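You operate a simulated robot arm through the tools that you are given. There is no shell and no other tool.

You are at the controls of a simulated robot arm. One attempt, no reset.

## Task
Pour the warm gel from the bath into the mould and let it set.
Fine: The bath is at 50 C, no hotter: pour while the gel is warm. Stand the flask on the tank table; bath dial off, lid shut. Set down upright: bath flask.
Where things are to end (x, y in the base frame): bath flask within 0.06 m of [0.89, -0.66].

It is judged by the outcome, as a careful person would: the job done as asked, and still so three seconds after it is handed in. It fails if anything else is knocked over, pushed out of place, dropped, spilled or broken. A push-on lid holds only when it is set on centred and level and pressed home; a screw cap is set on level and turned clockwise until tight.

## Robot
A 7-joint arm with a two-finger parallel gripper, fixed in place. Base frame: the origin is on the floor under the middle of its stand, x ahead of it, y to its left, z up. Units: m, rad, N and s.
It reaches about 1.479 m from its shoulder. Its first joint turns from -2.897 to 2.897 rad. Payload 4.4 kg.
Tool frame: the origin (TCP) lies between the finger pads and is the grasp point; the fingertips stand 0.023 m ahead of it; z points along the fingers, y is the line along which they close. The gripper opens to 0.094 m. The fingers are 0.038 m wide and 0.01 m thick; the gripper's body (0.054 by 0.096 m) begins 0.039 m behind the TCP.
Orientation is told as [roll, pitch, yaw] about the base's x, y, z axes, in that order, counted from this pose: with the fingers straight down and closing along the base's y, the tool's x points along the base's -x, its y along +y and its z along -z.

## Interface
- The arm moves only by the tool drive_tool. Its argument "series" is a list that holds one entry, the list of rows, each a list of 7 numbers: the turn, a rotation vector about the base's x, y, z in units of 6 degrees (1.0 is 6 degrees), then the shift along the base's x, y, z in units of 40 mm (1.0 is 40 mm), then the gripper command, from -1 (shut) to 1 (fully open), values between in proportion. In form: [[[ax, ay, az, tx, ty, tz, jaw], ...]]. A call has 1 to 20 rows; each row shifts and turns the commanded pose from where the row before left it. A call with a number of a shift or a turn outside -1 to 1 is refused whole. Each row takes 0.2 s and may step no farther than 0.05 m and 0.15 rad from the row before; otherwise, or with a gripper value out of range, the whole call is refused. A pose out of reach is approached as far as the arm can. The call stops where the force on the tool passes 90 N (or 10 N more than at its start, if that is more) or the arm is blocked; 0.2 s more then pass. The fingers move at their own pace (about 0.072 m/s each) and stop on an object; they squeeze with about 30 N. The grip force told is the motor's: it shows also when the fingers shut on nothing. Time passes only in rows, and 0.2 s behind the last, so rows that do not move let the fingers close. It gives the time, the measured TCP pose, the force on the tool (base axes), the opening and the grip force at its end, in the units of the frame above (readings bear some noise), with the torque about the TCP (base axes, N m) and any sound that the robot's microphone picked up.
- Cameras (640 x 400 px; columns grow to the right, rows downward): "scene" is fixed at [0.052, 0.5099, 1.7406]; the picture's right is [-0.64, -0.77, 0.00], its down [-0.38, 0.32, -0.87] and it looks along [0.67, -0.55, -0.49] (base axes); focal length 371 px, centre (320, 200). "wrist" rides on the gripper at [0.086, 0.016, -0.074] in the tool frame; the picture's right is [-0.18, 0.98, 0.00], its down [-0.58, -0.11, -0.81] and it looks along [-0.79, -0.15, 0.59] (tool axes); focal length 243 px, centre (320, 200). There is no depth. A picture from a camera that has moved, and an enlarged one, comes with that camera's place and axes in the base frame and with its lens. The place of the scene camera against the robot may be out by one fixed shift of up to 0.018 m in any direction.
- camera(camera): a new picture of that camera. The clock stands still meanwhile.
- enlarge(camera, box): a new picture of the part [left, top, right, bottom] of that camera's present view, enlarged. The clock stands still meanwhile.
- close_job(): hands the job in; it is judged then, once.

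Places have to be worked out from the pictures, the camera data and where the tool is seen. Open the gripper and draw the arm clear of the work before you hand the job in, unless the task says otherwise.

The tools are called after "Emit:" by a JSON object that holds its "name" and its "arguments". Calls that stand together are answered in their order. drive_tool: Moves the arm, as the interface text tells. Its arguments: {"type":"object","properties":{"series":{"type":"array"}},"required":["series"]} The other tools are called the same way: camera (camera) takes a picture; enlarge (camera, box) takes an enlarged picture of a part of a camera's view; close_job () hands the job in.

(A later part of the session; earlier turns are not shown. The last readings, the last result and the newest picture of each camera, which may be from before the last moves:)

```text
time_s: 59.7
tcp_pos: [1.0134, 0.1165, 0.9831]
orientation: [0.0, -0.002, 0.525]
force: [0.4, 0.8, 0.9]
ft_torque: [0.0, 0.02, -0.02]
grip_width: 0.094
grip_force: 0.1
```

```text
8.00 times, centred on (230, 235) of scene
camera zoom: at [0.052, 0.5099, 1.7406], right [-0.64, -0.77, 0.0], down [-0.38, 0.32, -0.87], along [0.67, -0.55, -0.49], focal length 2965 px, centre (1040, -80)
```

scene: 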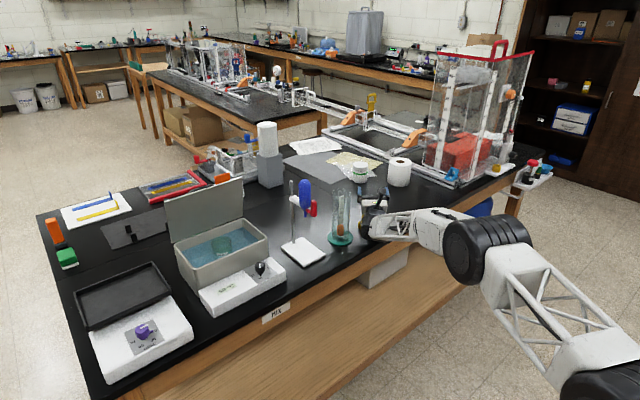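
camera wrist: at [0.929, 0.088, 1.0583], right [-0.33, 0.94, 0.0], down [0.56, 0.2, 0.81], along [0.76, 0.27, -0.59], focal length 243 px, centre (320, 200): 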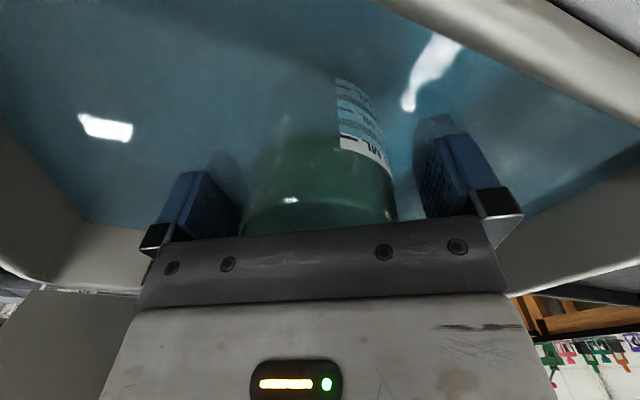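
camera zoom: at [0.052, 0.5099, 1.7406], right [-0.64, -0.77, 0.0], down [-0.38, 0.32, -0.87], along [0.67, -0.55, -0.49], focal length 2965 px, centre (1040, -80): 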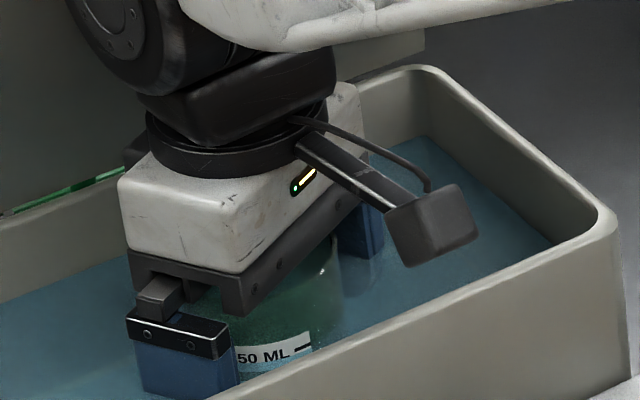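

The fingers now overlap the glass fully. I close and lift just a little at a time, watching width and force.

Emit:
{"name": "drive_tool", "arguments": {"series": [[[0, 0, 0, 0, 0, 0, -1], [0, 0, 0, 0, 0, 0, -1], [0, 0, 0, 0, 0, 0, -1], [0, 0, 0, 0, 0, 0, -1], [0, 0, 0, 0, 0, 0, -1], [0, 0, 0, 0, 0, 0.15, -1], [0, 0, 0, 0, 0, 0.15, -1], [0, 0, 0, 0, 0, 0, -1]]]}}

Emit:
{"name": "camera", "arguments": {"camera": "wrist"}}

Emit:
{"name": "enlarge", "arguments": {"camera": "scene", "box": [190, 210, 270, 260]}}

```text
time_s: 61.5
tcp_pos: [1.0125, 0.1155, 0.9962]
orientation: [0.003, -0.001, 0.525]
force: [-0.5, -0.5, -1.0]
ft_torque: [0.03, 0.03, -0.01]
grip_width: 0.0568
grip_force: 30.3
```

```text
taken
camera wrist: at [0.9283, 0.0879, 1.0713], right [-0.33, 0.94, 0.0], down [0.56, 0.2, 0.81], along [0.76, 0.27, -0.59], focal length 243 px, centre (320, 200)
```

wrist: 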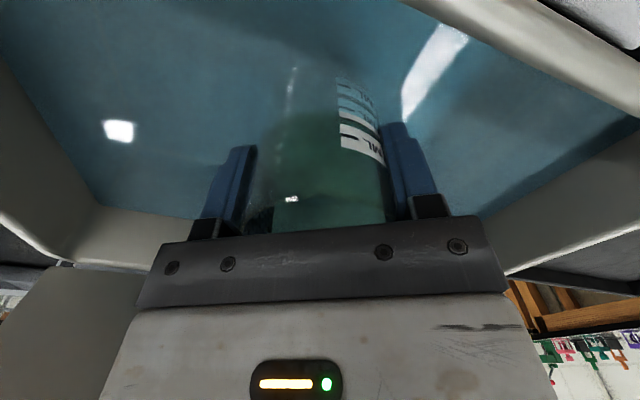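

```text
8.00 times, centred on (230, 235) of scene
camera zoom: at [0.052, 0.5099, 1.7406], right [-0.64, -0.77, 0.0], down [-0.38, 0.32, -0.87], along [0.67, -0.55, -0.49], focal length 2965 px, centre (1040, -80)
```

zoom: 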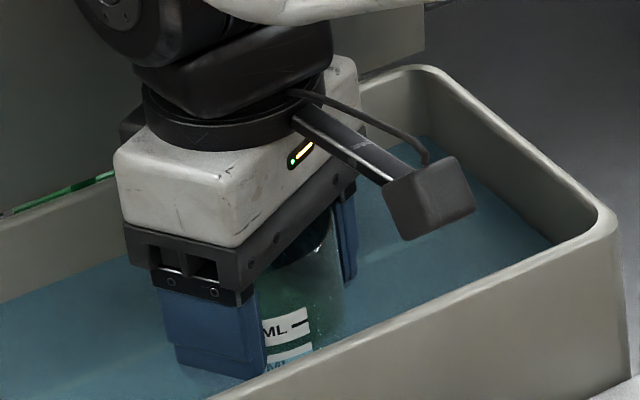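

The flask is rising with the fingers (label moved up). I continue lifting slowly and check again.

Emit:
{"name": "drive_tool", "arguments": {"series": [[[0, 0, 0, 0, 0, 0.2, -1], [0, 0, 0, 0, 0, 0.25, -1], [0, 0, 0, 0, 0, 0.25, -1], [0, 0, 0, 0, 0, 0.25, -1], [0, 0, 0, 0, 0, 0, -1]]]}}

Emit:
{"name": "camera", "arguments": {"camera": "wrist"}}

Emit:
{"name": "enlarge", "arguments": {"camera": "scene", "box": [190, 200, 270, 250]}}

```text
time_s: 62.7
tcp_pos: [1.0115, 0.1174, 1.0333]
orientation: [0.001, -0.001, 0.525]
force: [-0.3, -0.2, -1.7]
ft_torque: [0.01, 0.01, 0.0]
grip_width: 0.0569
grip_force: 29.7
```

```text
taken
camera wrist: at [0.9265, 0.0885, 1.1087], right [-0.33, 0.94, 0.0], down [0.56, 0.2, 0.81], along [0.76, 0.27, -0.59], focal length 243 px, centre (320, 200)
```

wrist: 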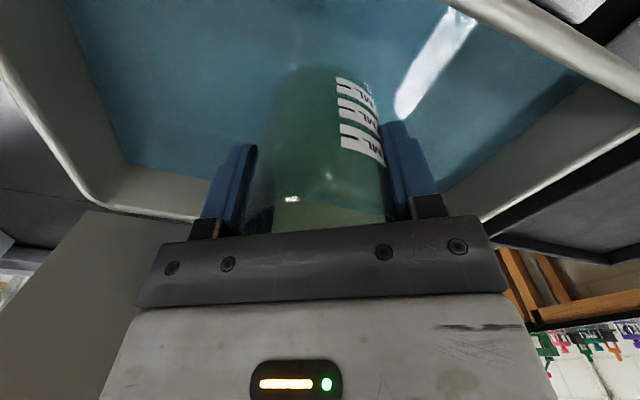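

```text
8.00 times, centred on (230, 225) of scene
camera zoom: at [0.052, 0.5099, 1.7406], right [-0.64, -0.77, 0.0], down [-0.38, 0.32, -0.87], along [0.67, -0.55, -0.49], focal length 2965 px, centre (1040, 0)
```

zoom: 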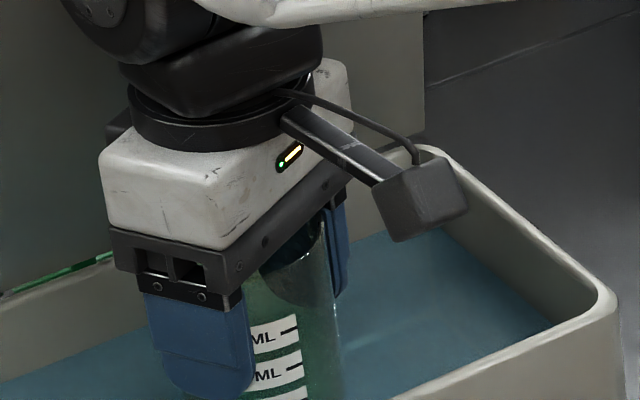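

The flask now holds firmly (56.9 mm, weight visible in the force). I keep lifting at a moderate pace to clear the box.

Emit:
{"name": "drive_tool", "arguments": {"series": [[[0, 0, 0, 0, 0, 0.25, -1], [0, 0, 0, 0, 0, 0.3, -1], [0, 0, 0, 0, 0, 0.35, -1], [0, 0, 0, 0, 0, 0.4, -1], [0, 0, 0, 0, 0, 0.4, -1], [0, 0, 0, 0, 0, 0.4, -1], [0, 0, 0, 0, 0, 0.4, -1], [0, 0, 0, 0, 0, 0.3, -1], [0, 0, 0, 0, 0, 0.2, -1]]]}}

Emit:
{"name": "camera", "arguments": {"camera": "wrist"}}

Emit:
{"name": "enlarge", "arguments": {"camera": "scene", "box": [160, 150, 320, 250]}}

```text
time_s: 64.7
tcp_pos: [1.0111, 0.1181, 1.154]
orientation: [0.003, -0.004, 0.526]
force: [-0.3, 1.0, -0.2]
ft_torque: [0.0, -0.02, -0.02]
grip_width: 0.0571
grip_force: 30.1
```

```text
taken
camera wrist: at [0.9273, 0.0889, 1.2284], right [-0.33, 0.94, 0.0], down [0.56, 0.2, 0.81], along [0.76, 0.27, -0.59], focal length 243 px, centre (320, 200)
```

wrist: 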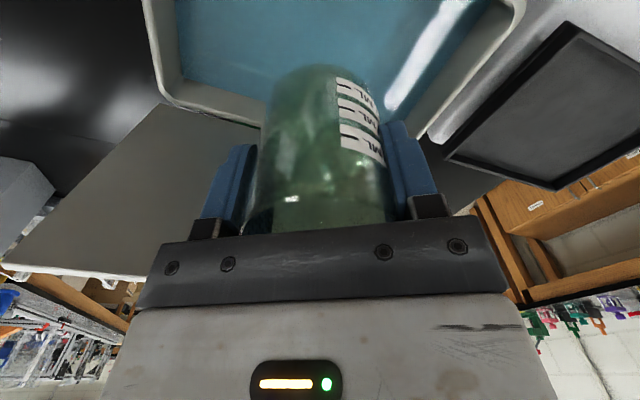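

```text
4.00 times, centred on (240, 200) of scene
camera zoom: at [0.052, 0.5099, 1.7406], right [-0.64, -0.77, 0.0], down [-0.38, 0.32, -0.87], along [0.67, -0.55, -0.49], focal length 1483 px, centre (640, 200)
```

zoom: 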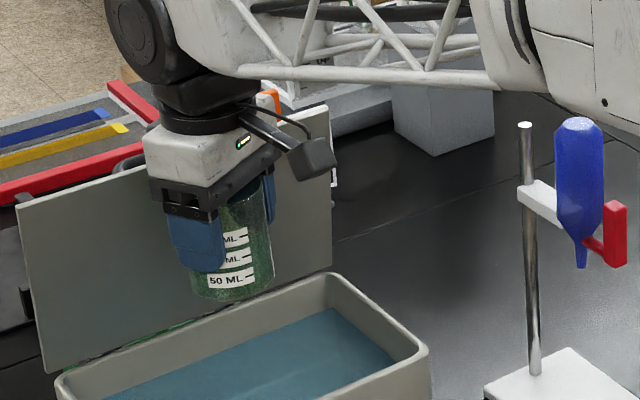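

The flask (about 0.11 m tall, 57 mm wide) is clear of the bath and firmly held. I carry it up and across toward the mould, turning the hand to yaw ≈ 140° on the way.

Emit:
{"name": "drive_tool", "arguments": {"series": [[[0, 0, 0.5, 0, 0, 0.5, -1], [0, 0, 0.9, 0, 0, 0.75, -1], [0, 0, 0.9, 0, 0, 0.8, -1], [0, 0, 0.9, 0, 0, 0.8, -1], [0, 0, 0.9, 0, 0, 0.6, -1], [0, 0, 0.95, -0.06, -0.4, 0.3, -1], [0, 0, 0.95, -0.1, -0.7, 0, -1], [0, 0, 0.95, -0.14, -0.9, 0, -1], [0, 0, 0.95, -0.14, -0.9, 0, -1], [0, 0, 0.95, -0.14, -0.9, 0, -1], [0, 0, 0.95, -0.14, -0.9, 0, -1], [0, 0, 0.95, -0.14, -0.9, 0, -1], [0, 0, 0.95, -0.14, -0.9, 0, -1], [0, 0, 0.95, -0.14, -0.9, 0, -1], [0, 0, 0.95, -0.14, -0.9, 0, -1], [0, 0, 0.95, -0.14, -0.9, 0, -1], [0, 0, 0.95, -0.14, -0.9, 0, -1], [0, 0, 0.95, -0.14, -0.9, 0, -1], [0, 0, 0.95, -0.14, -0.9, 0, -1], [0, 0, 0.9, -0.14, -0.7, 0, -1]]]}}

Emit:
{"name": "camera", "arguments": {"camera": "scene"}}

Emit:
{"name": "camera", "arguments": {"camera": "wrist"}}

```text
time_s: 68.9
tcp_pos: [0.9311, -0.3857, 1.3046]
orientation: [0.0, -0.002, 2.443]
force: [-0.3, -0.6, -1.0]
ft_torque: [-0.03, 0.02, -0.02]
grip_width: 0.0568
grip_force: 29.9
```

```text
taken
```

scene: 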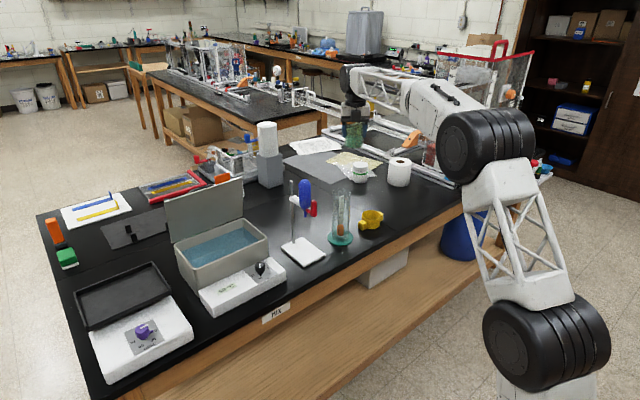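

```text
taken
camera wrist: at [0.9857, -0.4522, 1.3791], right [-0.77, -0.64, 0.0], down [-0.37, 0.46, 0.81], along [-0.51, 0.62, -0.59], focal length 243 px, centre (320, 200)
```

wrist: 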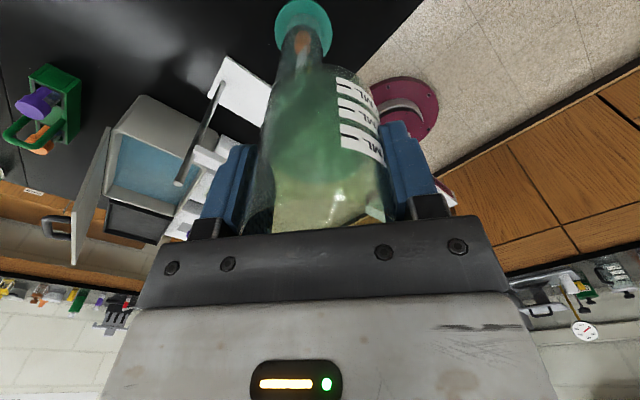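

Carrying well. I finish moving over the mould and lower to z ≈ 1.06, still upright.

Emit:
{"name": "drive_tool", "arguments": {"series": [[[0, 0, 0, -0.085, -0.8, 0, -1], [0, 0, 0, -0.085, -0.9, -0.2, -1], [0, 0, 0, -0.085, -0.7, -0.5, -1], [0, 0, 0, 0, -0.29, -0.8, -1], [0, 0, 0, 0, 0, -0.85, -1], [0, 0, 0, 0, 0, -0.85, -1], [0, 0, 0, 0, 0, -0.85, -1], [0, 0, 0, 0, 0, -0.85, -1], [0, 0, 0, 0, 0, -0.7, -1], [0, 0, 0, 0, 0, -0.5, -1], [0, 0, 0, 0, 0, 0, -1]]]}}

Emit:
{"name": "enlarge", "arguments": {"camera": "scene", "box": [300, 130, 460, 230]}}

Emit:
{"name": "camera", "arguments": {"camera": "wrist"}}

```text
time_s: 71.3
tcp_pos: [0.9243, -0.4956, 1.0615]
orientation: [0.001, -0.002, 2.442]
force: [0.2, 0.1, -0.9]
ft_torque: [0.04, -0.01, 0.0]
grip_width: 0.0568
grip_force: 30.1
```

```text
4.00 times, centred on (380, 180) of scene
camera zoom: at [0.052, 0.5099, 1.7406], right [-0.64, -0.77, 0.0], down [-0.38, 0.32, -0.87], along [0.67, -0.55, -0.49], focal length 1483 px, centre (80, 280)
```

zoom: 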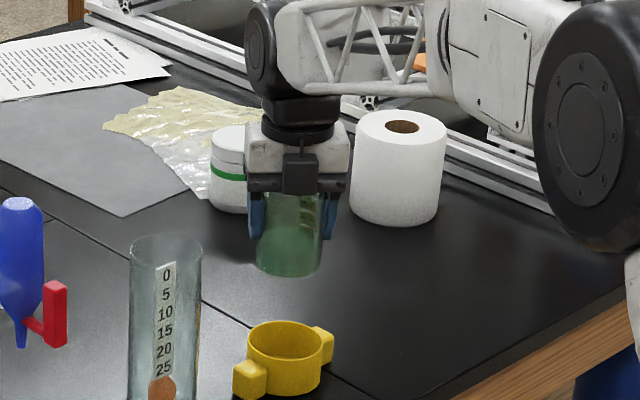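

```text
taken
camera wrist: at [0.9791, -0.563, 1.1362], right [-0.77, -0.63, 0.0], down [-0.37, 0.46, 0.81], along [-0.51, 0.62, -0.59], focal length 243 px, centre (320, 200)
```

wrist: 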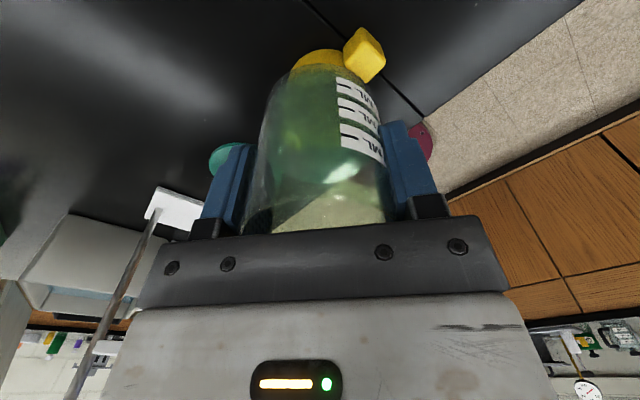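

Flask hangs upright just forward of the mould. I zoom in to see the gel level before tilting.

Emit:
{"name": "enlarge", "arguments": {"camera": "scene", "box": [340, 165, 404, 205]}}

Emit:
{"name": "enlarge", "arguments": {"camera": "wrist", "box": [224, 20, 432, 240]}}

```text
10.00 times, centred on (372, 185) of scene
camera zoom: at [0.052, 0.5099, 1.7406], right [-0.64, -0.77, 0.0], down [-0.38, 0.32, -0.87], along [0.67, -0.55, -0.49], focal length 3707 px, centre (-200, 350)
```

zoom: 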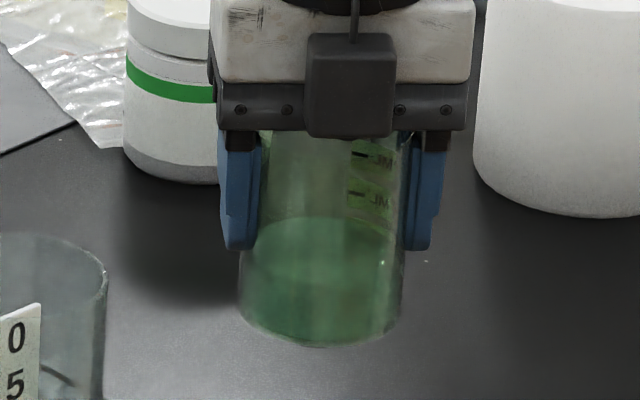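

```text
1.82 times, centred on (328, 130) of wrist
camera zoom: at [0.9791, -0.563, 1.1362], right [-0.77, -0.63, 0.0], down [-0.37, 0.46, 0.81], along [-0.51, 0.62, -0.59], focal length 441 px, centre (306, 327)
```

zoom: 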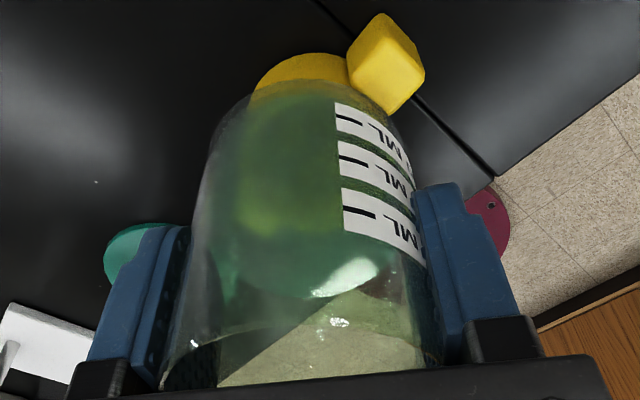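

The gel stands about 3 cm deep, so it will only start to flow at a steep tilt (~70°). I tilt to 48° at this height first and check the grip.

Emit:
{"name": "drive_tool", "arguments": {"series": [[[-0.32, -0.38, 0, 0, 0, 0, -1], [-0.644, -0.765, 0, 0, 0, 0, -1], [-0.644, -0.765, 0, 0, 0, 0, -1], [-0.644, -0.765, 0, 0, 0, 0, -1], [-0.644, -0.765, 0, 0, 0, 0, -1], [-0.644, -0.765, 0, 0, 0, 0, -1], [-0.644, -0.765, 0, 0, 0, 0, -1], [-0.644, -0.765, 0, 0, 0, 0, -1], [-0.32, -0.38, 0, 0, 0, 0, -1], [0, 0, 0, 0, 0, 0, -1]]]}}

Emit:
{"name": "enlarge", "arguments": {"camera": "scene", "box": [324, 160, 420, 220]}}

Emit:
{"name": "camera", "arguments": {"camera": "wrist"}}

```text
time_s: 73.5
tcp_pos: [0.9223, -0.4945, 1.0598]
orientation: [0.002, 0.836, 2.441]
force: [0.0, -0.3, -0.8]
ft_torque: [0.02, 0.0, 0.01]
grip_width: 0.0567
grip_force: 30.0
```

```text
6.67 times, centred on (372, 190) of scene
camera zoom: at [0.052, 0.5099, 1.7406], right [-0.64, -0.77, 0.0], down [-0.38, 0.32, -0.87], along [0.67, -0.55, -0.49], focal length 2471 px, centre (-27, 267)
```

zoom: 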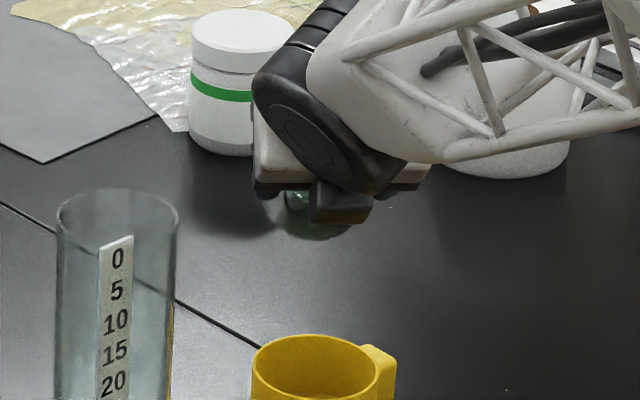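

```text
taken
camera wrist: at [0.9137, -0.5077, 1.1741], right [-0.73, -0.67, -0.14], down [-0.68, 0.72, 0.11], along [0.02, 0.17, -0.98], focal length 243 px, centre (320, 200)
```

wrist: 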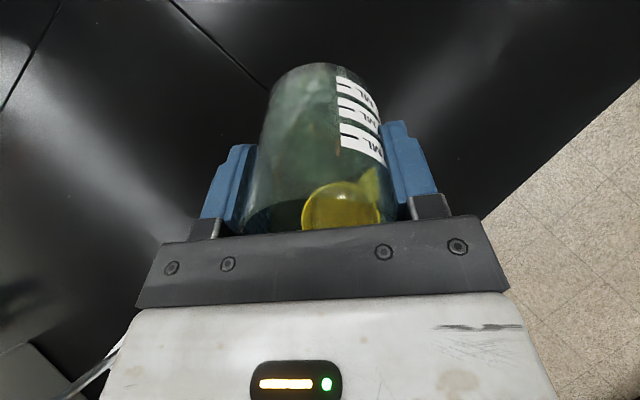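

The grip holds and the mould is visible right below the mouth. I lower to z ≈ 1.02 while tilting to 66°.

Emit:
{"name": "drive_tool", "arguments": {"series": [[[-0.5, -0.594, 0, 0, 0, -0.35, -1], [-0.5, -0.594, 0, 0, 0, -0.35, -1], [-0.5, -0.594, 0, 0, 0, -0.3, -1], [-0.43, -0.51, 0, 0, 0, 0, -1], [0, 0, 0, 0, 0, 0, -1]]]}}

Emit:
{"name": "camera", "arguments": {"camera": "wrist"}}

Emit:
{"name": "enlarge", "arguments": {"camera": "scene", "box": [324, 170, 420, 230]}}

```text
time_s: 74.7
tcp_pos: [0.9217, -0.4934, 1.0213]
orientation: [0.002, 1.148, 2.443]
force: [-0.2, 0.8, -0.6]
ft_torque: [0.03, 0.04, -0.03]
grip_width: 0.0569
grip_force: 30.0
```

```text
taken
camera wrist: at [0.8859, -0.4837, 1.1299], right [-0.69, -0.7, -0.17], down [-0.67, 0.71, -0.2], along [0.26, -0.03, -0.97], focal length 243 px, centre (320, 200)
```

wrist: 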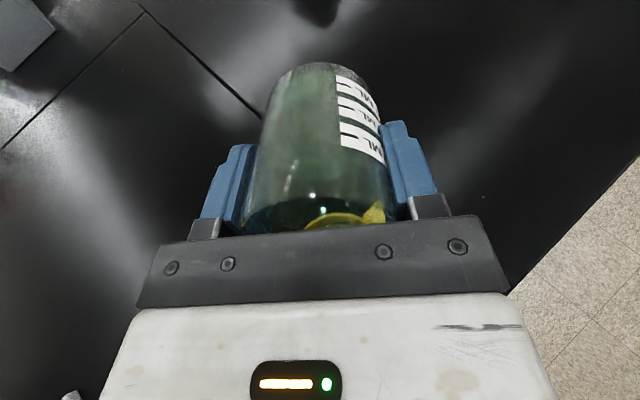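

```text
6.67 times, centred on (372, 200) of scene
camera zoom: at [0.052, 0.5099, 1.7406], right [-0.64, -0.77, 0.0], down [-0.38, 0.32, -0.87], along [0.67, -0.55, -0.49], focal length 2471 px, centre (-27, 200)
```

zoom: 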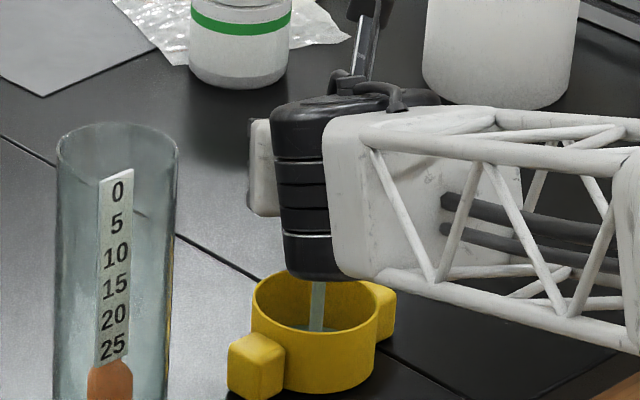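

A stream is falling cleanly into the yellow mould. I keep tilting slowly to keep the flow gentle.

Emit:
{"name": "drive_tool", "arguments": {"series": [[[0, 0, 0, 0, 0, 0, -1], [-0.2, -0.238, 0, 0, 0, 0, -1], [-0.2, -0.238, 0, 0, 0, 0, -1], [-0.2, -0.238, 0, 0, 0, 0, -1], [-0.2, -0.238, 0, 0, 0, 0, -1], [0, 0, 0, 0, 0, 0, -1]]]}}

Emit:
{"name": "enlarge", "arguments": {"camera": "scene", "box": [324, 170, 420, 230]}}

Emit:
{"name": "camera", "arguments": {"camera": "wrist"}}

```text
time_s: 76.1
tcp_pos: [0.9214, -0.4949, 1.02]
orientation: [0.0, 1.279, 2.443]
force: [0.2, 0.6, -1.0]
ft_torque: [0.01, 0.02, 0.0]
grip_width: 0.057
grip_force: 29.9
```

```text
6.67 times, centred on (372, 200) of scene
camera zoom: at [0.052, 0.5099, 1.7406], right [-0.64, -0.77, 0.0], down [-0.38, 0.32, -0.87], along [0.67, -0.55, -0.49], focal length 2471 px, centre (-27, 200)
```

zoom: 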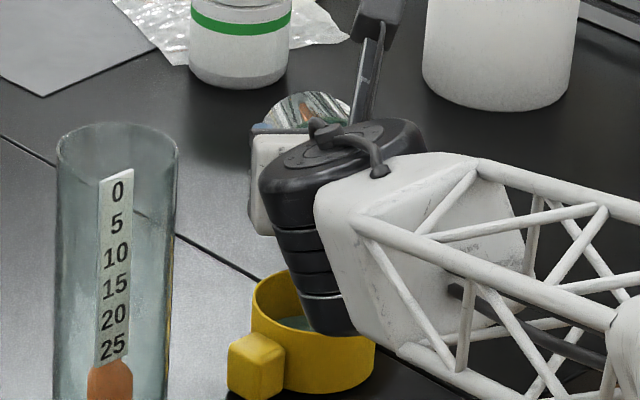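

```text
taken
camera wrist: at [0.875, -0.476, 1.1243], right [-0.67, -0.72, -0.18], down [-0.65, 0.69, -0.32], along [0.35, -0.11, -0.93], focal length 243 px, centre (320, 200)
```

wrist: 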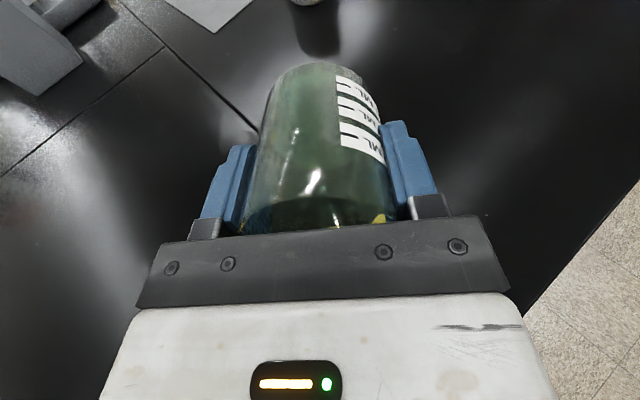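

The gel pool in the mould grows, nothing outside it. I continue tilting slowly through 90° to about 100°.

Emit:
{"name": "drive_tool", "arguments": {"series": [[[-0.2, -0.238, 0, 0, 0, 0, -1], [-0.2, -0.238, 0, 0, 0, 0, -1], [-0.2, -0.238, 0, 0, 0, 0, -1], [-0.2, -0.238, 0, 0, 0, 0, -1], [-0.2, -0.238, 0, 0, 0, 0, -1], [-0.2, -0.238, 0, 0, 0, 0, -1], [0, 0, 0, 0, 0, 0, -1], [-0.25, -0.297, 0, 0, 0, 0, -1], [-0.25, -0.297, 0, 0, 0, 0, -1], [-0.25, -0.297, 0, 0, 0, 0, -1], [-0.25, -0.297, 0, 0, 0, 0, -1], [0, 0, 0, 0, 0, 0, -1]]]}}

Emit:
{"name": "enlarge", "arguments": {"camera": "scene", "box": [324, 170, 420, 230]}}

Emit:
{"name": "camera", "arguments": {"camera": "wrist"}}

```text
time_s: 78.7
tcp_pos: [0.921, -0.4959, 1.0207]
orientation: [-3.14, 1.505, -0.698]
force: [-0.4, 0.8, -0.5]
ft_torque: [0.0, 0.03, -0.04]
grip_width: 0.0571
grip_force: 29.8
```

```text
6.67 times, centred on (372, 200) of scene
camera zoom: at [0.052, 0.5099, 1.7406], right [-0.64, -0.77, 0.0], down [-0.38, 0.32, -0.87], along [0.67, -0.55, -0.49], focal length 2471 px, centre (-27, 200)
```

zoom: 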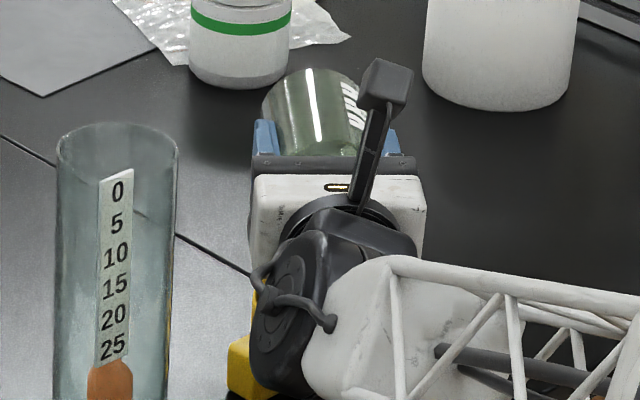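

```text
taken
camera wrist: at [0.8489, -0.4553, 1.102], right [-0.63, -0.76, -0.18], down [-0.51, 0.58, -0.63], along [0.59, -0.3, -0.75], focal length 243 px, centre (320, 200)
```

wrist: 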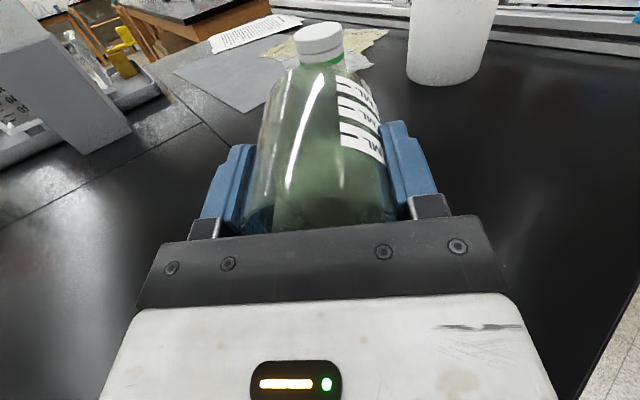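

At ~94° most of it should be out. I tilt on to ~106°, raising slightly and keeping the lip over the mould, and let it drain.

Emit:
{"name": "drive_tool", "arguments": {"series": [[[-0.3, -0.357, 0, -0.038, 0.032, 0.06, -1], [-0.3, -0.357, 0, -0.038, 0.032, 0.06, -1], [-0.3, -0.357, 0, -0.038, 0.032, 0.06, -1], [-0.3, -0.357, 0, -0.038, 0.032, 0.06, -1], [0, 0, 0, 0, 0, 0, -1], [0, 0, 0, 0, 0, 0, -1], [0, 0, 0, 0, 0, 0, -1], [0, 0, 0, 0, 0, 0, -1], [0, 0, 0, 0, 0, 0, -1], [0, 0, 0, 0, 0, 0, -1], [0, 0, 0, 0, 0, 0, -1], [0, 0, 0, 0, 0, 0, -1]]]}}

Emit:
{"name": "camera", "arguments": {"camera": "wrist"}}

Emit:
{"name": "enlarge", "arguments": {"camera": "scene", "box": [324, 170, 420, 230]}}

Emit:
{"name": "enlarge", "arguments": {"camera": "wrist", "box": [224, 20, 432, 240]}}

```text
time_s: 81.3
tcp_pos: [0.9166, -0.4897, 1.0316]
orientation: [-3.137, 1.309, -0.7]
force: [-0.2, 0.0, -0.9]
ft_torque: [0.03, -0.01, -0.01]
grip_width: 0.0569
grip_force: 30.2
```

```text
taken
camera wrist: at [0.8332, -0.4407, 1.0947], right [-0.6, -0.78, -0.18], down [-0.41, 0.49, -0.77], along [0.69, -0.39, -0.61], focal length 243 px, centre (320, 200)
```

wrist: 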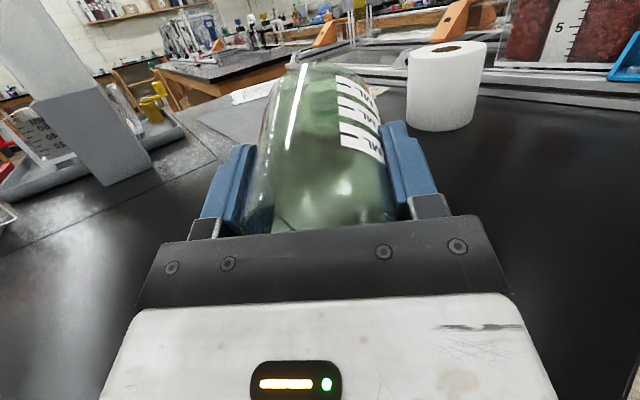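

```text
6.67 times, centred on (372, 200) of scene
camera zoom: at [0.052, 0.5099, 1.7406], right [-0.64, -0.77, 0.0], down [-0.38, 0.32, -0.87], along [0.67, -0.55, -0.49], focal length 2471 px, centre (-27, 200)
```

zoom: 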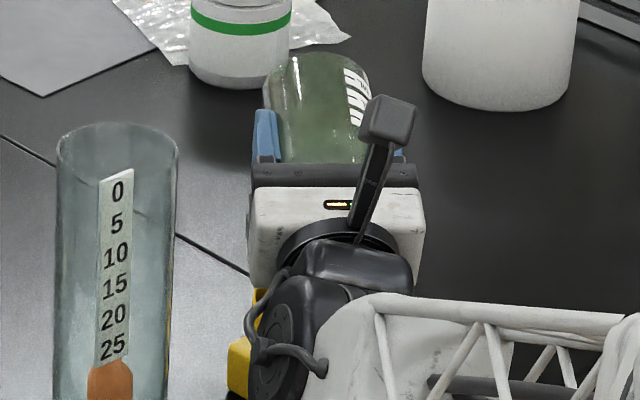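

```text
1.82 times, centred on (328, 130) of wrist
camera zoom: at [0.8332, -0.4407, 1.0947], right [-0.6, -0.78, -0.18], down [-0.41, 0.49, -0.77], along [0.69, -0.39, -0.61], focal length 441 px, centre (306, 327)
```

zoom: 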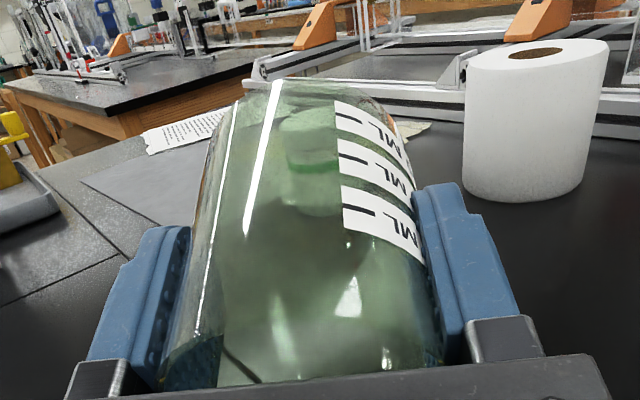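

The flask looks drained. I swing it back upright over the mould while rising a little, then look into the mould.

Emit:
{"name": "drive_tool", "arguments": {"series": [[[0.5, 0.594, 0, 0, 0, 0.15, -1], [0.644, 0.765, 0, 0, 0, 0.15, -1], [0.644, 0.765, 0, 0, 0, 0.15, -1], [0.644, 0.765, 0, 0, 0, 0.15, -1], [0.644, 0.765, 0, 0, 0, 0.15, -1], [0.644, 0.765, 0, 0, 0, 0.15, -1], [0.644, 0.765, 0, 0, 0, 0.15, -1], [0.644, 0.765, 0, 0, 0, 0.15, -1], [0.644, 0.765, 0, 0, 0, 0, -1], [0.644, 0.765, 0, 0, 0, 0, -1], [0.644, 0.765, 0, 0, 0, 0, -1], [0.644, 0.765, 0, 0, 0, 0, -1], [0.644, 0.765, 0, 0, 0, 0, -1], [0.644, 0.765, 0, 0, 0, 0, -1], [0.644, 0.765, 0, 0, 0, 0, -1], [0.644, 0.765, 0, 0, 0, 0, -1], [0.644, 0.765, 0, 0, 0, 0, -1], [0.46, 0.546, 0, 0, 0, 0, -1], [0, 0, 0, 0, 0, 0, -1]]]}}

Emit:
{"name": "enlarge", "arguments": {"camera": "scene", "box": [324, 170, 420, 230]}}

Emit:
{"name": "camera", "arguments": {"camera": "wrist"}}

```text
time_s: 85.3
tcp_pos: [0.9154, -0.49, 1.077]
orientation: [0.002, 0.001, 2.441]
force: [-0.4, 0.3, -1.3]
ft_torque: [-0.02, 0.0, 0.01]
grip_width: 0.0568
grip_force: 29.8
```

```text
6.67 times, centred on (372, 200) of scene
camera zoom: at [0.052, 0.5099, 1.7406], right [-0.64, -0.77, 0.0], down [-0.38, 0.32, -0.87], along [0.67, -0.55, -0.49], focal length 2471 px, centre (-27, 200)
```

zoom: 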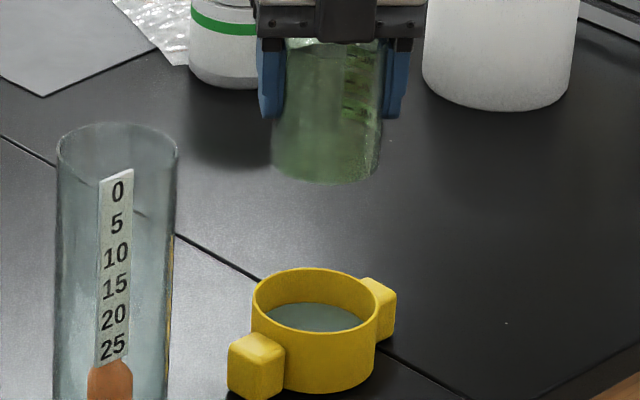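

```text
taken
camera wrist: at [0.9701, -0.5567, 1.1519], right [-0.77, -0.63, 0.0], down [-0.37, 0.46, 0.81], along [-0.51, 0.62, -0.59], focal length 243 px, centre (320, 200)
```

wrist: 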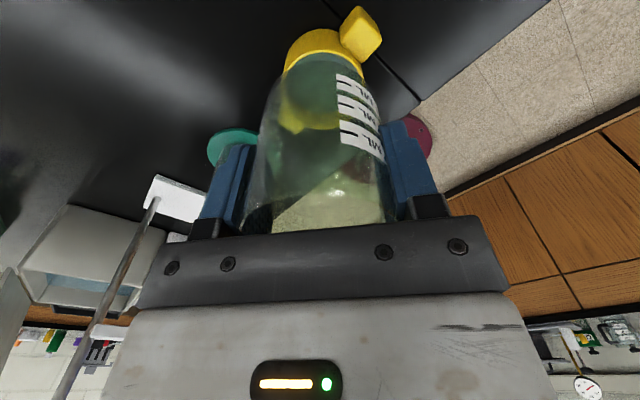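

The mould now holds the gel and the flask is empty, with no spill visible. I move the flask to the tank-table spot [0.89, -0.66], turning the wrist back a bit to stay in range.

Emit:
{"name": "drive_tool", "arguments": {"series": [[[0, 0, -0.8, -0.127, -0.6, 0.2, -1], [0, 0, -0.8, -0.127, -0.9, 0, -1], [0, 0, -0.8, -0.127, -0.9, 0, -1], [0, 0, -0.8, -0.127, -0.9, 0, -1], [0, 0, -0.8, -0.127, -0.95, 0, -1], [0, 0, 0, 0, 0, 0, -1]]]}}

Emit:
{"name": "camera", "arguments": {"camera": "scene"}}

Emit:
{"name": "camera", "arguments": {"camera": "wrist"}}

```text
time_s: 86.7
tcp_pos: [0.8906, -0.6627, 1.0852]
orientation: [0.0, 0.002, 2.023]
force: [-0.1, -0.1, -0.6]
ft_torque: [0.04, 0.03, -0.01]
grip_width: 0.0569
grip_force: 29.9
```

```text
taken
```

scene: 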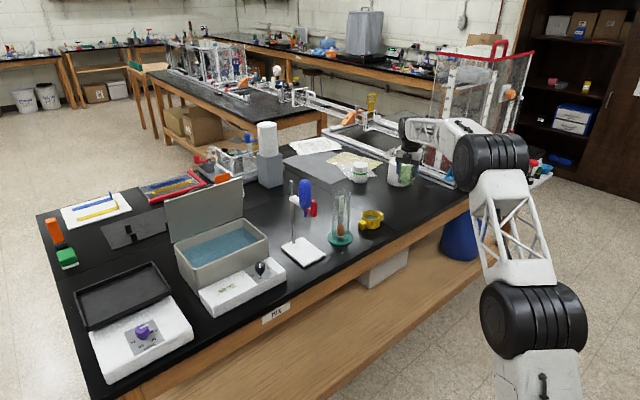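

```text
taken
camera wrist: at [0.9128, -0.747, 1.1605], right [-0.96, -0.26, 0.0], down [-0.15, 0.57, 0.81], along [-0.21, 0.78, -0.59], focal length 243 px, centre (320, 200)
```

wrist: 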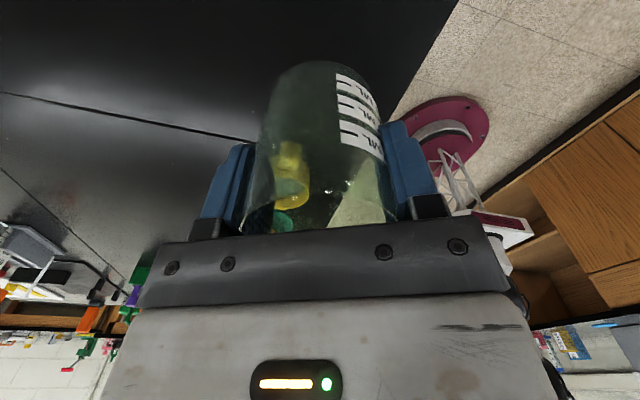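

At the spot. I lower the flask, slowing down near the table.

Emit:
{"name": "drive_tool", "arguments": {"series": [[[0, 0, 0, 0, 0.05, -0.65, -1], [0, 0, 0, 0, 0, -0.65, -1], [0, 0, 0, 0, 0, -0.65, -1], [0, 0, 0, 0, 0, -0.6, -1], [0, 0, 0, 0, 0, -0.15, -1], [0, 0, 0, 0, 0, -0.1, -1], [0, 0, 0, 0, 0, 0, -1]]]}}

Emit:
{"name": "enlarge", "arguments": {"camera": "scene", "box": [356, 160, 452, 220]}}

```text
time_s: 88.3
tcp_pos: [0.8919, -0.6575, 0.9728]
orientation: [0.003, 0.001, 2.022]
force: [0.4, 0.0, -1.5]
ft_torque: [-0.02, 0.04, -0.01]
grip_width: 0.057
grip_force: 30.3
```

```text
6.67 times, centred on (404, 190) of scene
camera zoom: at [0.052, 0.5099, 1.7406], right [-0.64, -0.77, 0.0], down [-0.38, 0.32, -0.87], along [0.67, -0.55, -0.49], focal length 2471 px, centre (-240, 267)
```

zoom: 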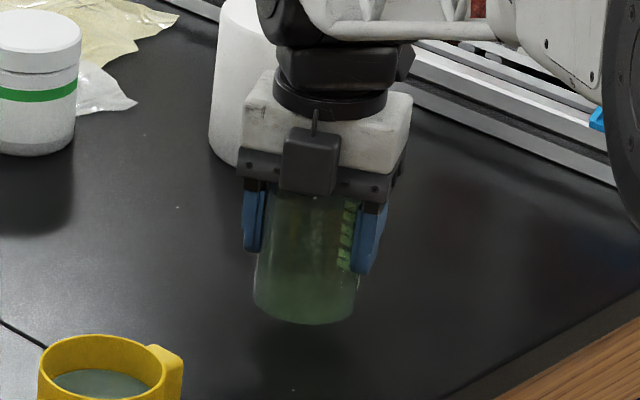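

Still about 1–2 cm above the table. I creep down in small steps, checking the force for contact.

Emit:
{"name": "drive_tool", "arguments": {"series": [[[0, 0, 0, 0, 0, -0.08, -1], [0, 0, 0, 0, 0, -0.08, -1], [0, 0, 0, 0, 0, -0.08, -1], [0, 0, 0, 0, 0, -0.06, -1]]]}}

Emit:
{"name": "enlarge", "arguments": {"camera": "scene", "box": [356, 160, 452, 220]}}

```text
time_s: 89.3
tcp_pos: [0.891, -0.657, 0.963]
orientation: [0.002, 0.001, 2.023]
force: [-0.5, 0.1, -1.3]
ft_torque: [0.03, 0.02, -0.02]
grip_width: 0.0566
grip_force: 30.1
```

```text
6.67 times, centred on (404, 190) of scene
camera zoom: at [0.052, 0.5099, 1.7406], right [-0.64, -0.77, 0.0], down [-0.38, 0.32, -0.87], along [0.67, -0.55, -0.49], focal length 2471 px, centre (-240, 267)
```

zoom: 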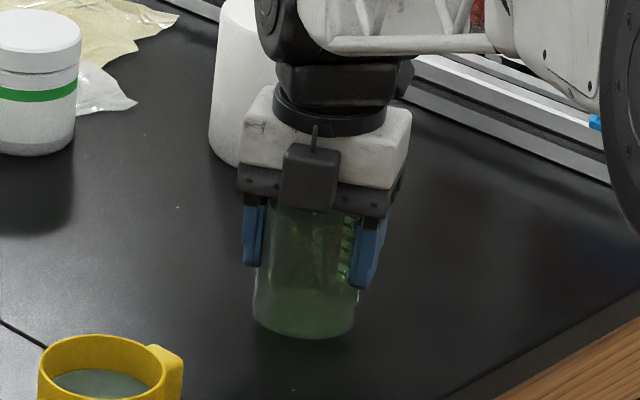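

Emit:
{"name": "drive_tool", "arguments": {"series": [[[0, 0, 0, 0, 0, -0.06, -1], [0, 0, 0, 0, 0, -0.06, -1], [0, 0, 0, 0, 0, -0.06, -1]]]}}

Emit:
{"name": "enlarge", "arguments": {"camera": "scene", "box": [356, 170, 452, 230]}}

```text
time_s: 90.1
tcp_pos: [0.8929, -0.6577, 0.9562]
orientation: [0.001, 0.001, 2.023]
force: [1.0, -0.2, 0.4]
ft_torque: [0.08, 0.02, 0.01]
grip_width: 0.0571
grip_force: 30.8
```

```text
6.67 times, centred on (404, 200) of scene
camera zoom: at [0.052, 0.5099, 1.7406], right [-0.64, -0.77, 0.0], down [-0.38, 0.32, -0.87], along [0.67, -0.55, -0.49], focal length 2471 px, centre (-240, 200)
```

zoom: 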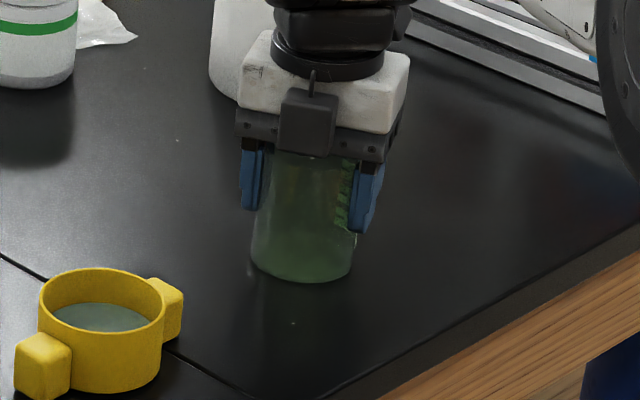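

The force changed sign slightly, suggesting the base is touching. One more tiny step to confirm contact.

Emit:
{"name": "drive_tool", "arguments": {"series": [[[0, 0, 0, 0, 0, -0.04, -1], [0, 0, 0, 0, 0, 0, -1]]]}}

```text
time_s: 90.7
tcp_pos: [0.8916, -0.6586, 0.9548]
orientation: [0.001, 0.004, 2.023]
force: [-3.8, 3.0, 18.9]
ft_torque: [0.63, 0.23, 0.04]
grip_width: 0.0566
grip_force: 29.8
```

Contact is clear (19 N). I ease off a millimetre and open the fingers.

Emit:
{"name": "drive_tool", "arguments": {"series": [[[0, 0, 0, 0, 0, 0.03, -1], [0, 0, 0, 0, 0, 0, -0.1], [0, 0, 0, 0, 0, 0, 0.4], [0, 0, 0, 0, 0, 0, 1], [0, 0, 0, 0, 0, 0, 1]]]}}

Emit:
{"name": "camera", "arguments": {"camera": "wrist"}}

Emit:
{"name": "enlarge", "arguments": {"camera": "scene", "box": [356, 170, 452, 230]}}

```text
time_s: 91.9
tcp_pos: [0.8903, -0.6565, 0.9538]
orientation: [0.001, 0.0, 2.022]
force: [0.2, -0.9, -0.1]
ft_torque: [0.01, 0.0, -0.04]
grip_width: 0.0939
grip_force: 0.1
```

```text
taken
camera wrist: at [0.9132, -0.7411, 1.0288], right [-0.96, -0.26, 0.0], down [-0.15, 0.57, 0.81], along [-0.21, 0.78, -0.59], focal length 243 px, centre (320, 200)
```

wrist: 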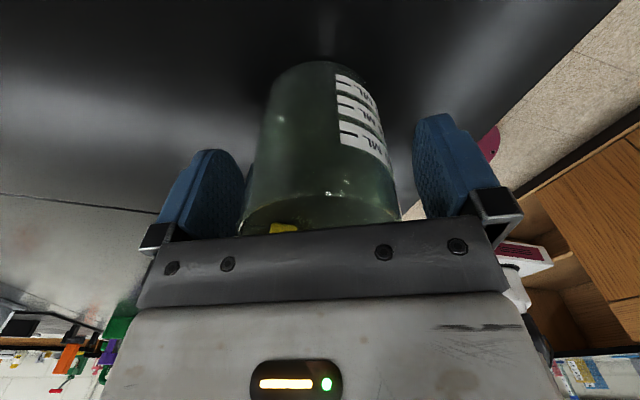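

```text
6.67 times, centred on (404, 200) of scene
camera zoom: at [0.052, 0.5099, 1.7406], right [-0.64, -0.77, 0.0], down [-0.38, 0.32, -0.87], along [0.67, -0.55, -0.49], focal length 2471 px, centre (-240, 200)
```

zoom: 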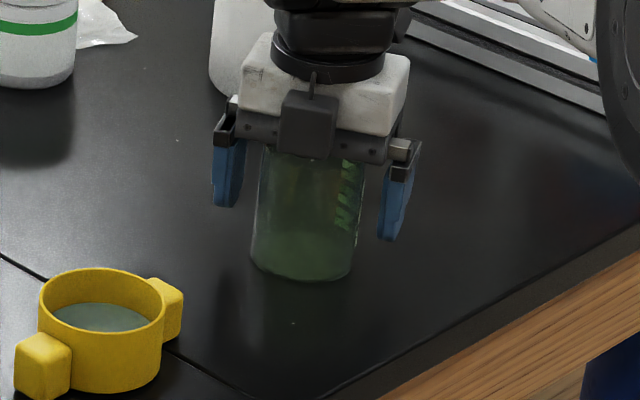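

The flask stands upright and the fingers are clear on both sides. I rise straight up, then check it.

Emit:
{"name": "drive_tool", "arguments": {"series": [[[0, 0, 0, 0, 0, 0.3, 1], [0, 0, 0, 0, 0, 0.6, 1], [0, 0, 0, 0, 0, 0.9, 1], [0, 0, 0, 0, 0, 0.95, 1], [0, 0, 0, 0, 0, 0.95, 1], [0, 0, 0, 0, 0, 0.95, 1], [0, 0, 0, 0, 0, 0.95, 1], [0, 0, 0, 0, 0, 0.95, 1], [0, 0, 0, 0, 0, 0.95, 1]]]}}

Emit:
{"name": "camera", "arguments": {"camera": "scene"}}

Emit:
{"name": "enlarge", "arguments": {"camera": "scene", "box": [324, 160, 452, 240]}}

```text
time_s: 93.9
tcp_pos: [0.8909, -0.6573, 1.2527]
orientation: [0.004, -0.001, 2.022]
force: [1.3, 0.0, -0.4]
ft_torque: [0.0, 0.0, -0.01]
grip_width: 0.094
grip_force: 0.1
```

```text
taken
```

scene: 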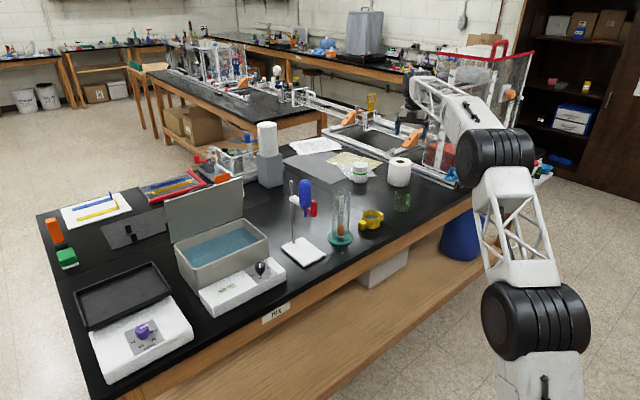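

```text
5.00 times, centred on (388, 200) of scene
camera zoom: at [0.052, 0.5099, 1.7406], right [-0.64, -0.77, 0.0], down [-0.38, 0.32, -0.87], along [0.67, -0.55, -0.49], focal length 1853 px, centre (-20, 200)
```

zoom: 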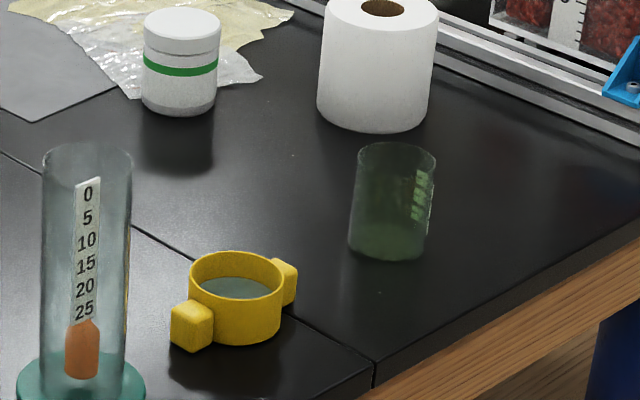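

The flask stands upright at the target and the gel is in the mould. Next the lid: I go behind it with closed fingers to swing it shut from the outside, beside the handle.

Emit:
{"name": "drive_tool", "arguments": {"series": [[[0, 0, -0.24, 0.34, 0.968, 0.1, -1], [0, 0, -0.24, 0.34, 0.968, 0.1, -1], [0, 0, -0.24, 0.34, 0.968, 0.1, -1], [0, 0, -0.24, 0.34, 0.968, 0.1, -1], [0, 0, -0.24, 0.34, 0.968, 0.1, -1], [0, 0, -0.24, 0.34, 0.968, 0.1, -1], [0, 0, -0.24, 0.34, 0.968, 0, -1], [0, 0, -0.24, 0.34, 0.968, 0, -1], [0, 0, -0.24, 0.34, 0.968, 0, -1], [0, 0, -0.24, 0.34, 0.968, 0, -1], [0, 0, -0.24, 0.34, 0.968, 0, -1], [0, 0, -0.24, 0.34, 0.968, 0, -1], [0, 0, -0.24, 0.34, 0.968, 0, -1], [0, 0, -0.24, 0.34, 0.968, 0, -1], [0, 0, -0.24, 0.34, 0.968, 0, -1], [0, 0, -0.24, 0.34, 0.968, 0, -1], [0, 0, -0.24, 0.34, 0.968, 0, -1], [0, 0, -0.24, 0.34, 0.968, 0, -1], [0, 0, 0, 0, 0, 0, -1]]]}}

Emit:
{"name": "camera", "arguments": {"camera": "wrist"}}

Emit:
{"name": "enlarge", "arguments": {"camera": "scene", "box": [150, 130, 310, 230]}}

```text
time_s: 97.9
tcp_pos: [1.1383, 0.039, 1.279]
orientation: [0.001, 0.002, 1.572]
force: [-0.3, 0.6, 0.4]
ft_torque: [0.02, 0.0, 0.0]
grip_width: 0.0002
grip_force: 30.3
```

```text
taken
camera wrist: at [1.1213, -0.0474, 1.3535], right [-0.98, 0.18, 0.0], down [0.11, 0.58, 0.81], along [0.15, 0.79, -0.59], focal length 243 px, centre (320, 200)
```

wrist: 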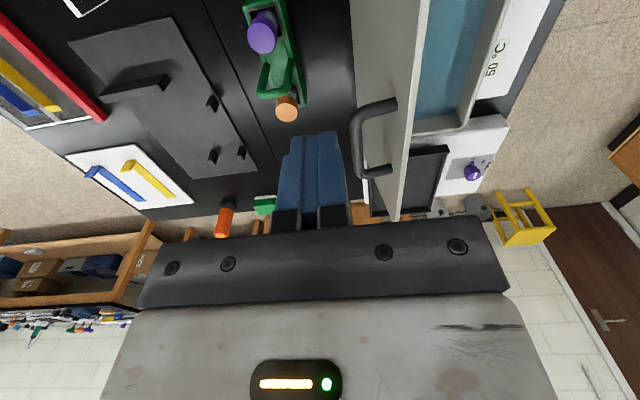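

```text
4.00 times, centred on (230, 180) of scene
camera zoom: at [0.052, 0.5099, 1.7406], right [-0.64, -0.77, 0.0], down [-0.38, 0.32, -0.87], along [0.67, -0.55, -0.49], focal length 1483 px, centre (680, 280)
```

zoom: 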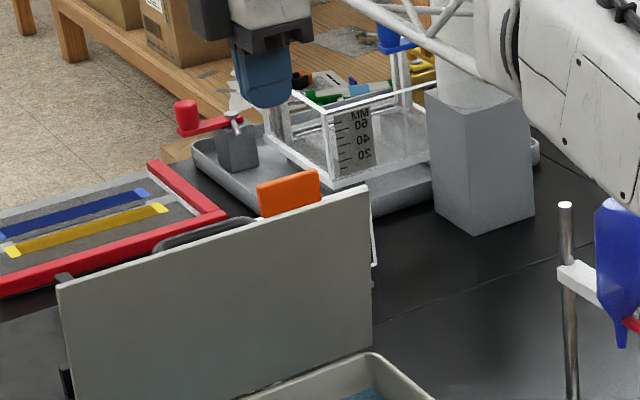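

Fingers are behind the lid, beside its handle. I lower them and push the lid slowly forward along its arc to about 60°.

Emit:
{"name": "drive_tool", "arguments": {"series": [[[0, 0, 0, 0, 0, -0.85, -1], [0, 0, 0, 0, 0, -0.85, -1], [0, 0, 0, 0, 0, -0.85, -1], [0, 0, 0, -0.4, 0, 0, -1], [0, 0, 0, -0.4, 0, 0, -1], [0, 0, 0, -0.4, 0, 0, -1], [0, 0, 0, -0.188, 0, -0.05, -1], [0, 0, 0, -0.188, 0, -0.05, -1], [0, 0, 0, -0.188, 0, -0.05, -1], [0, 0, 0, -0.188, 0, -0.075, -1], [0, 0, 0, -0.188, 0, -0.075, -1], [0, 0, 0, -0.188, 0, -0.075, -1]]]}}

Emit:
{"name": "camera", "arguments": {"camera": "wrist"}}

Emit:
{"name": "enlarge", "arguments": {"camera": "scene", "box": [150, 150, 310, 250]}}

```text
time_s: 100.5
tcp_pos: [1.0439, 0.039, 1.1608]
orientation: [0.002, 0.001, 1.57]
force: [0.8, -0.7, -0.1]
ft_torque: [0.0, 0.03, 0.01]
grip_width: 0.0
grip_force: 30.0
```

```text
taken
camera wrist: at [1.0252, -0.0475, 1.235], right [-0.98, 0.18, 0.0], down [0.11, 0.58, 0.81], along [0.15, 0.79, -0.59], focal length 243 px, centre (320, 200)
```

wrist: 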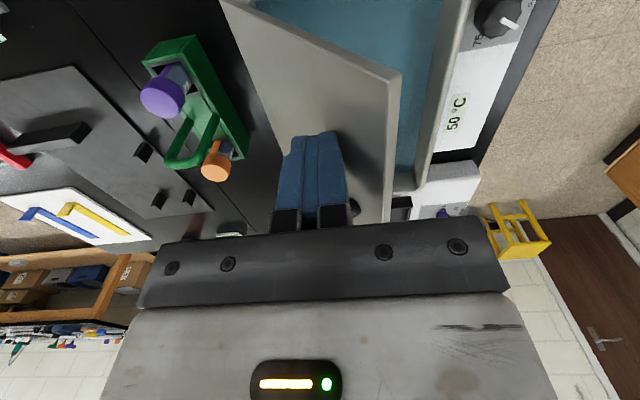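

```text
4.00 times, centred on (230, 200) of scene
camera zoom: at [0.052, 0.5099, 1.7406], right [-0.64, -0.77, 0.0], down [-0.38, 0.32, -0.87], along [0.67, -0.55, -0.49], focal length 1483 px, centre (680, 200)
```

zoom: 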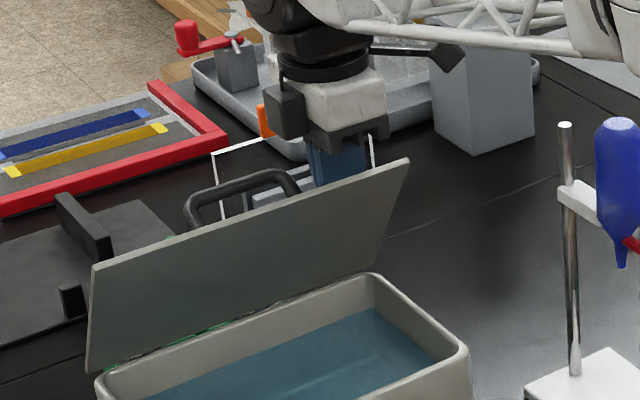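

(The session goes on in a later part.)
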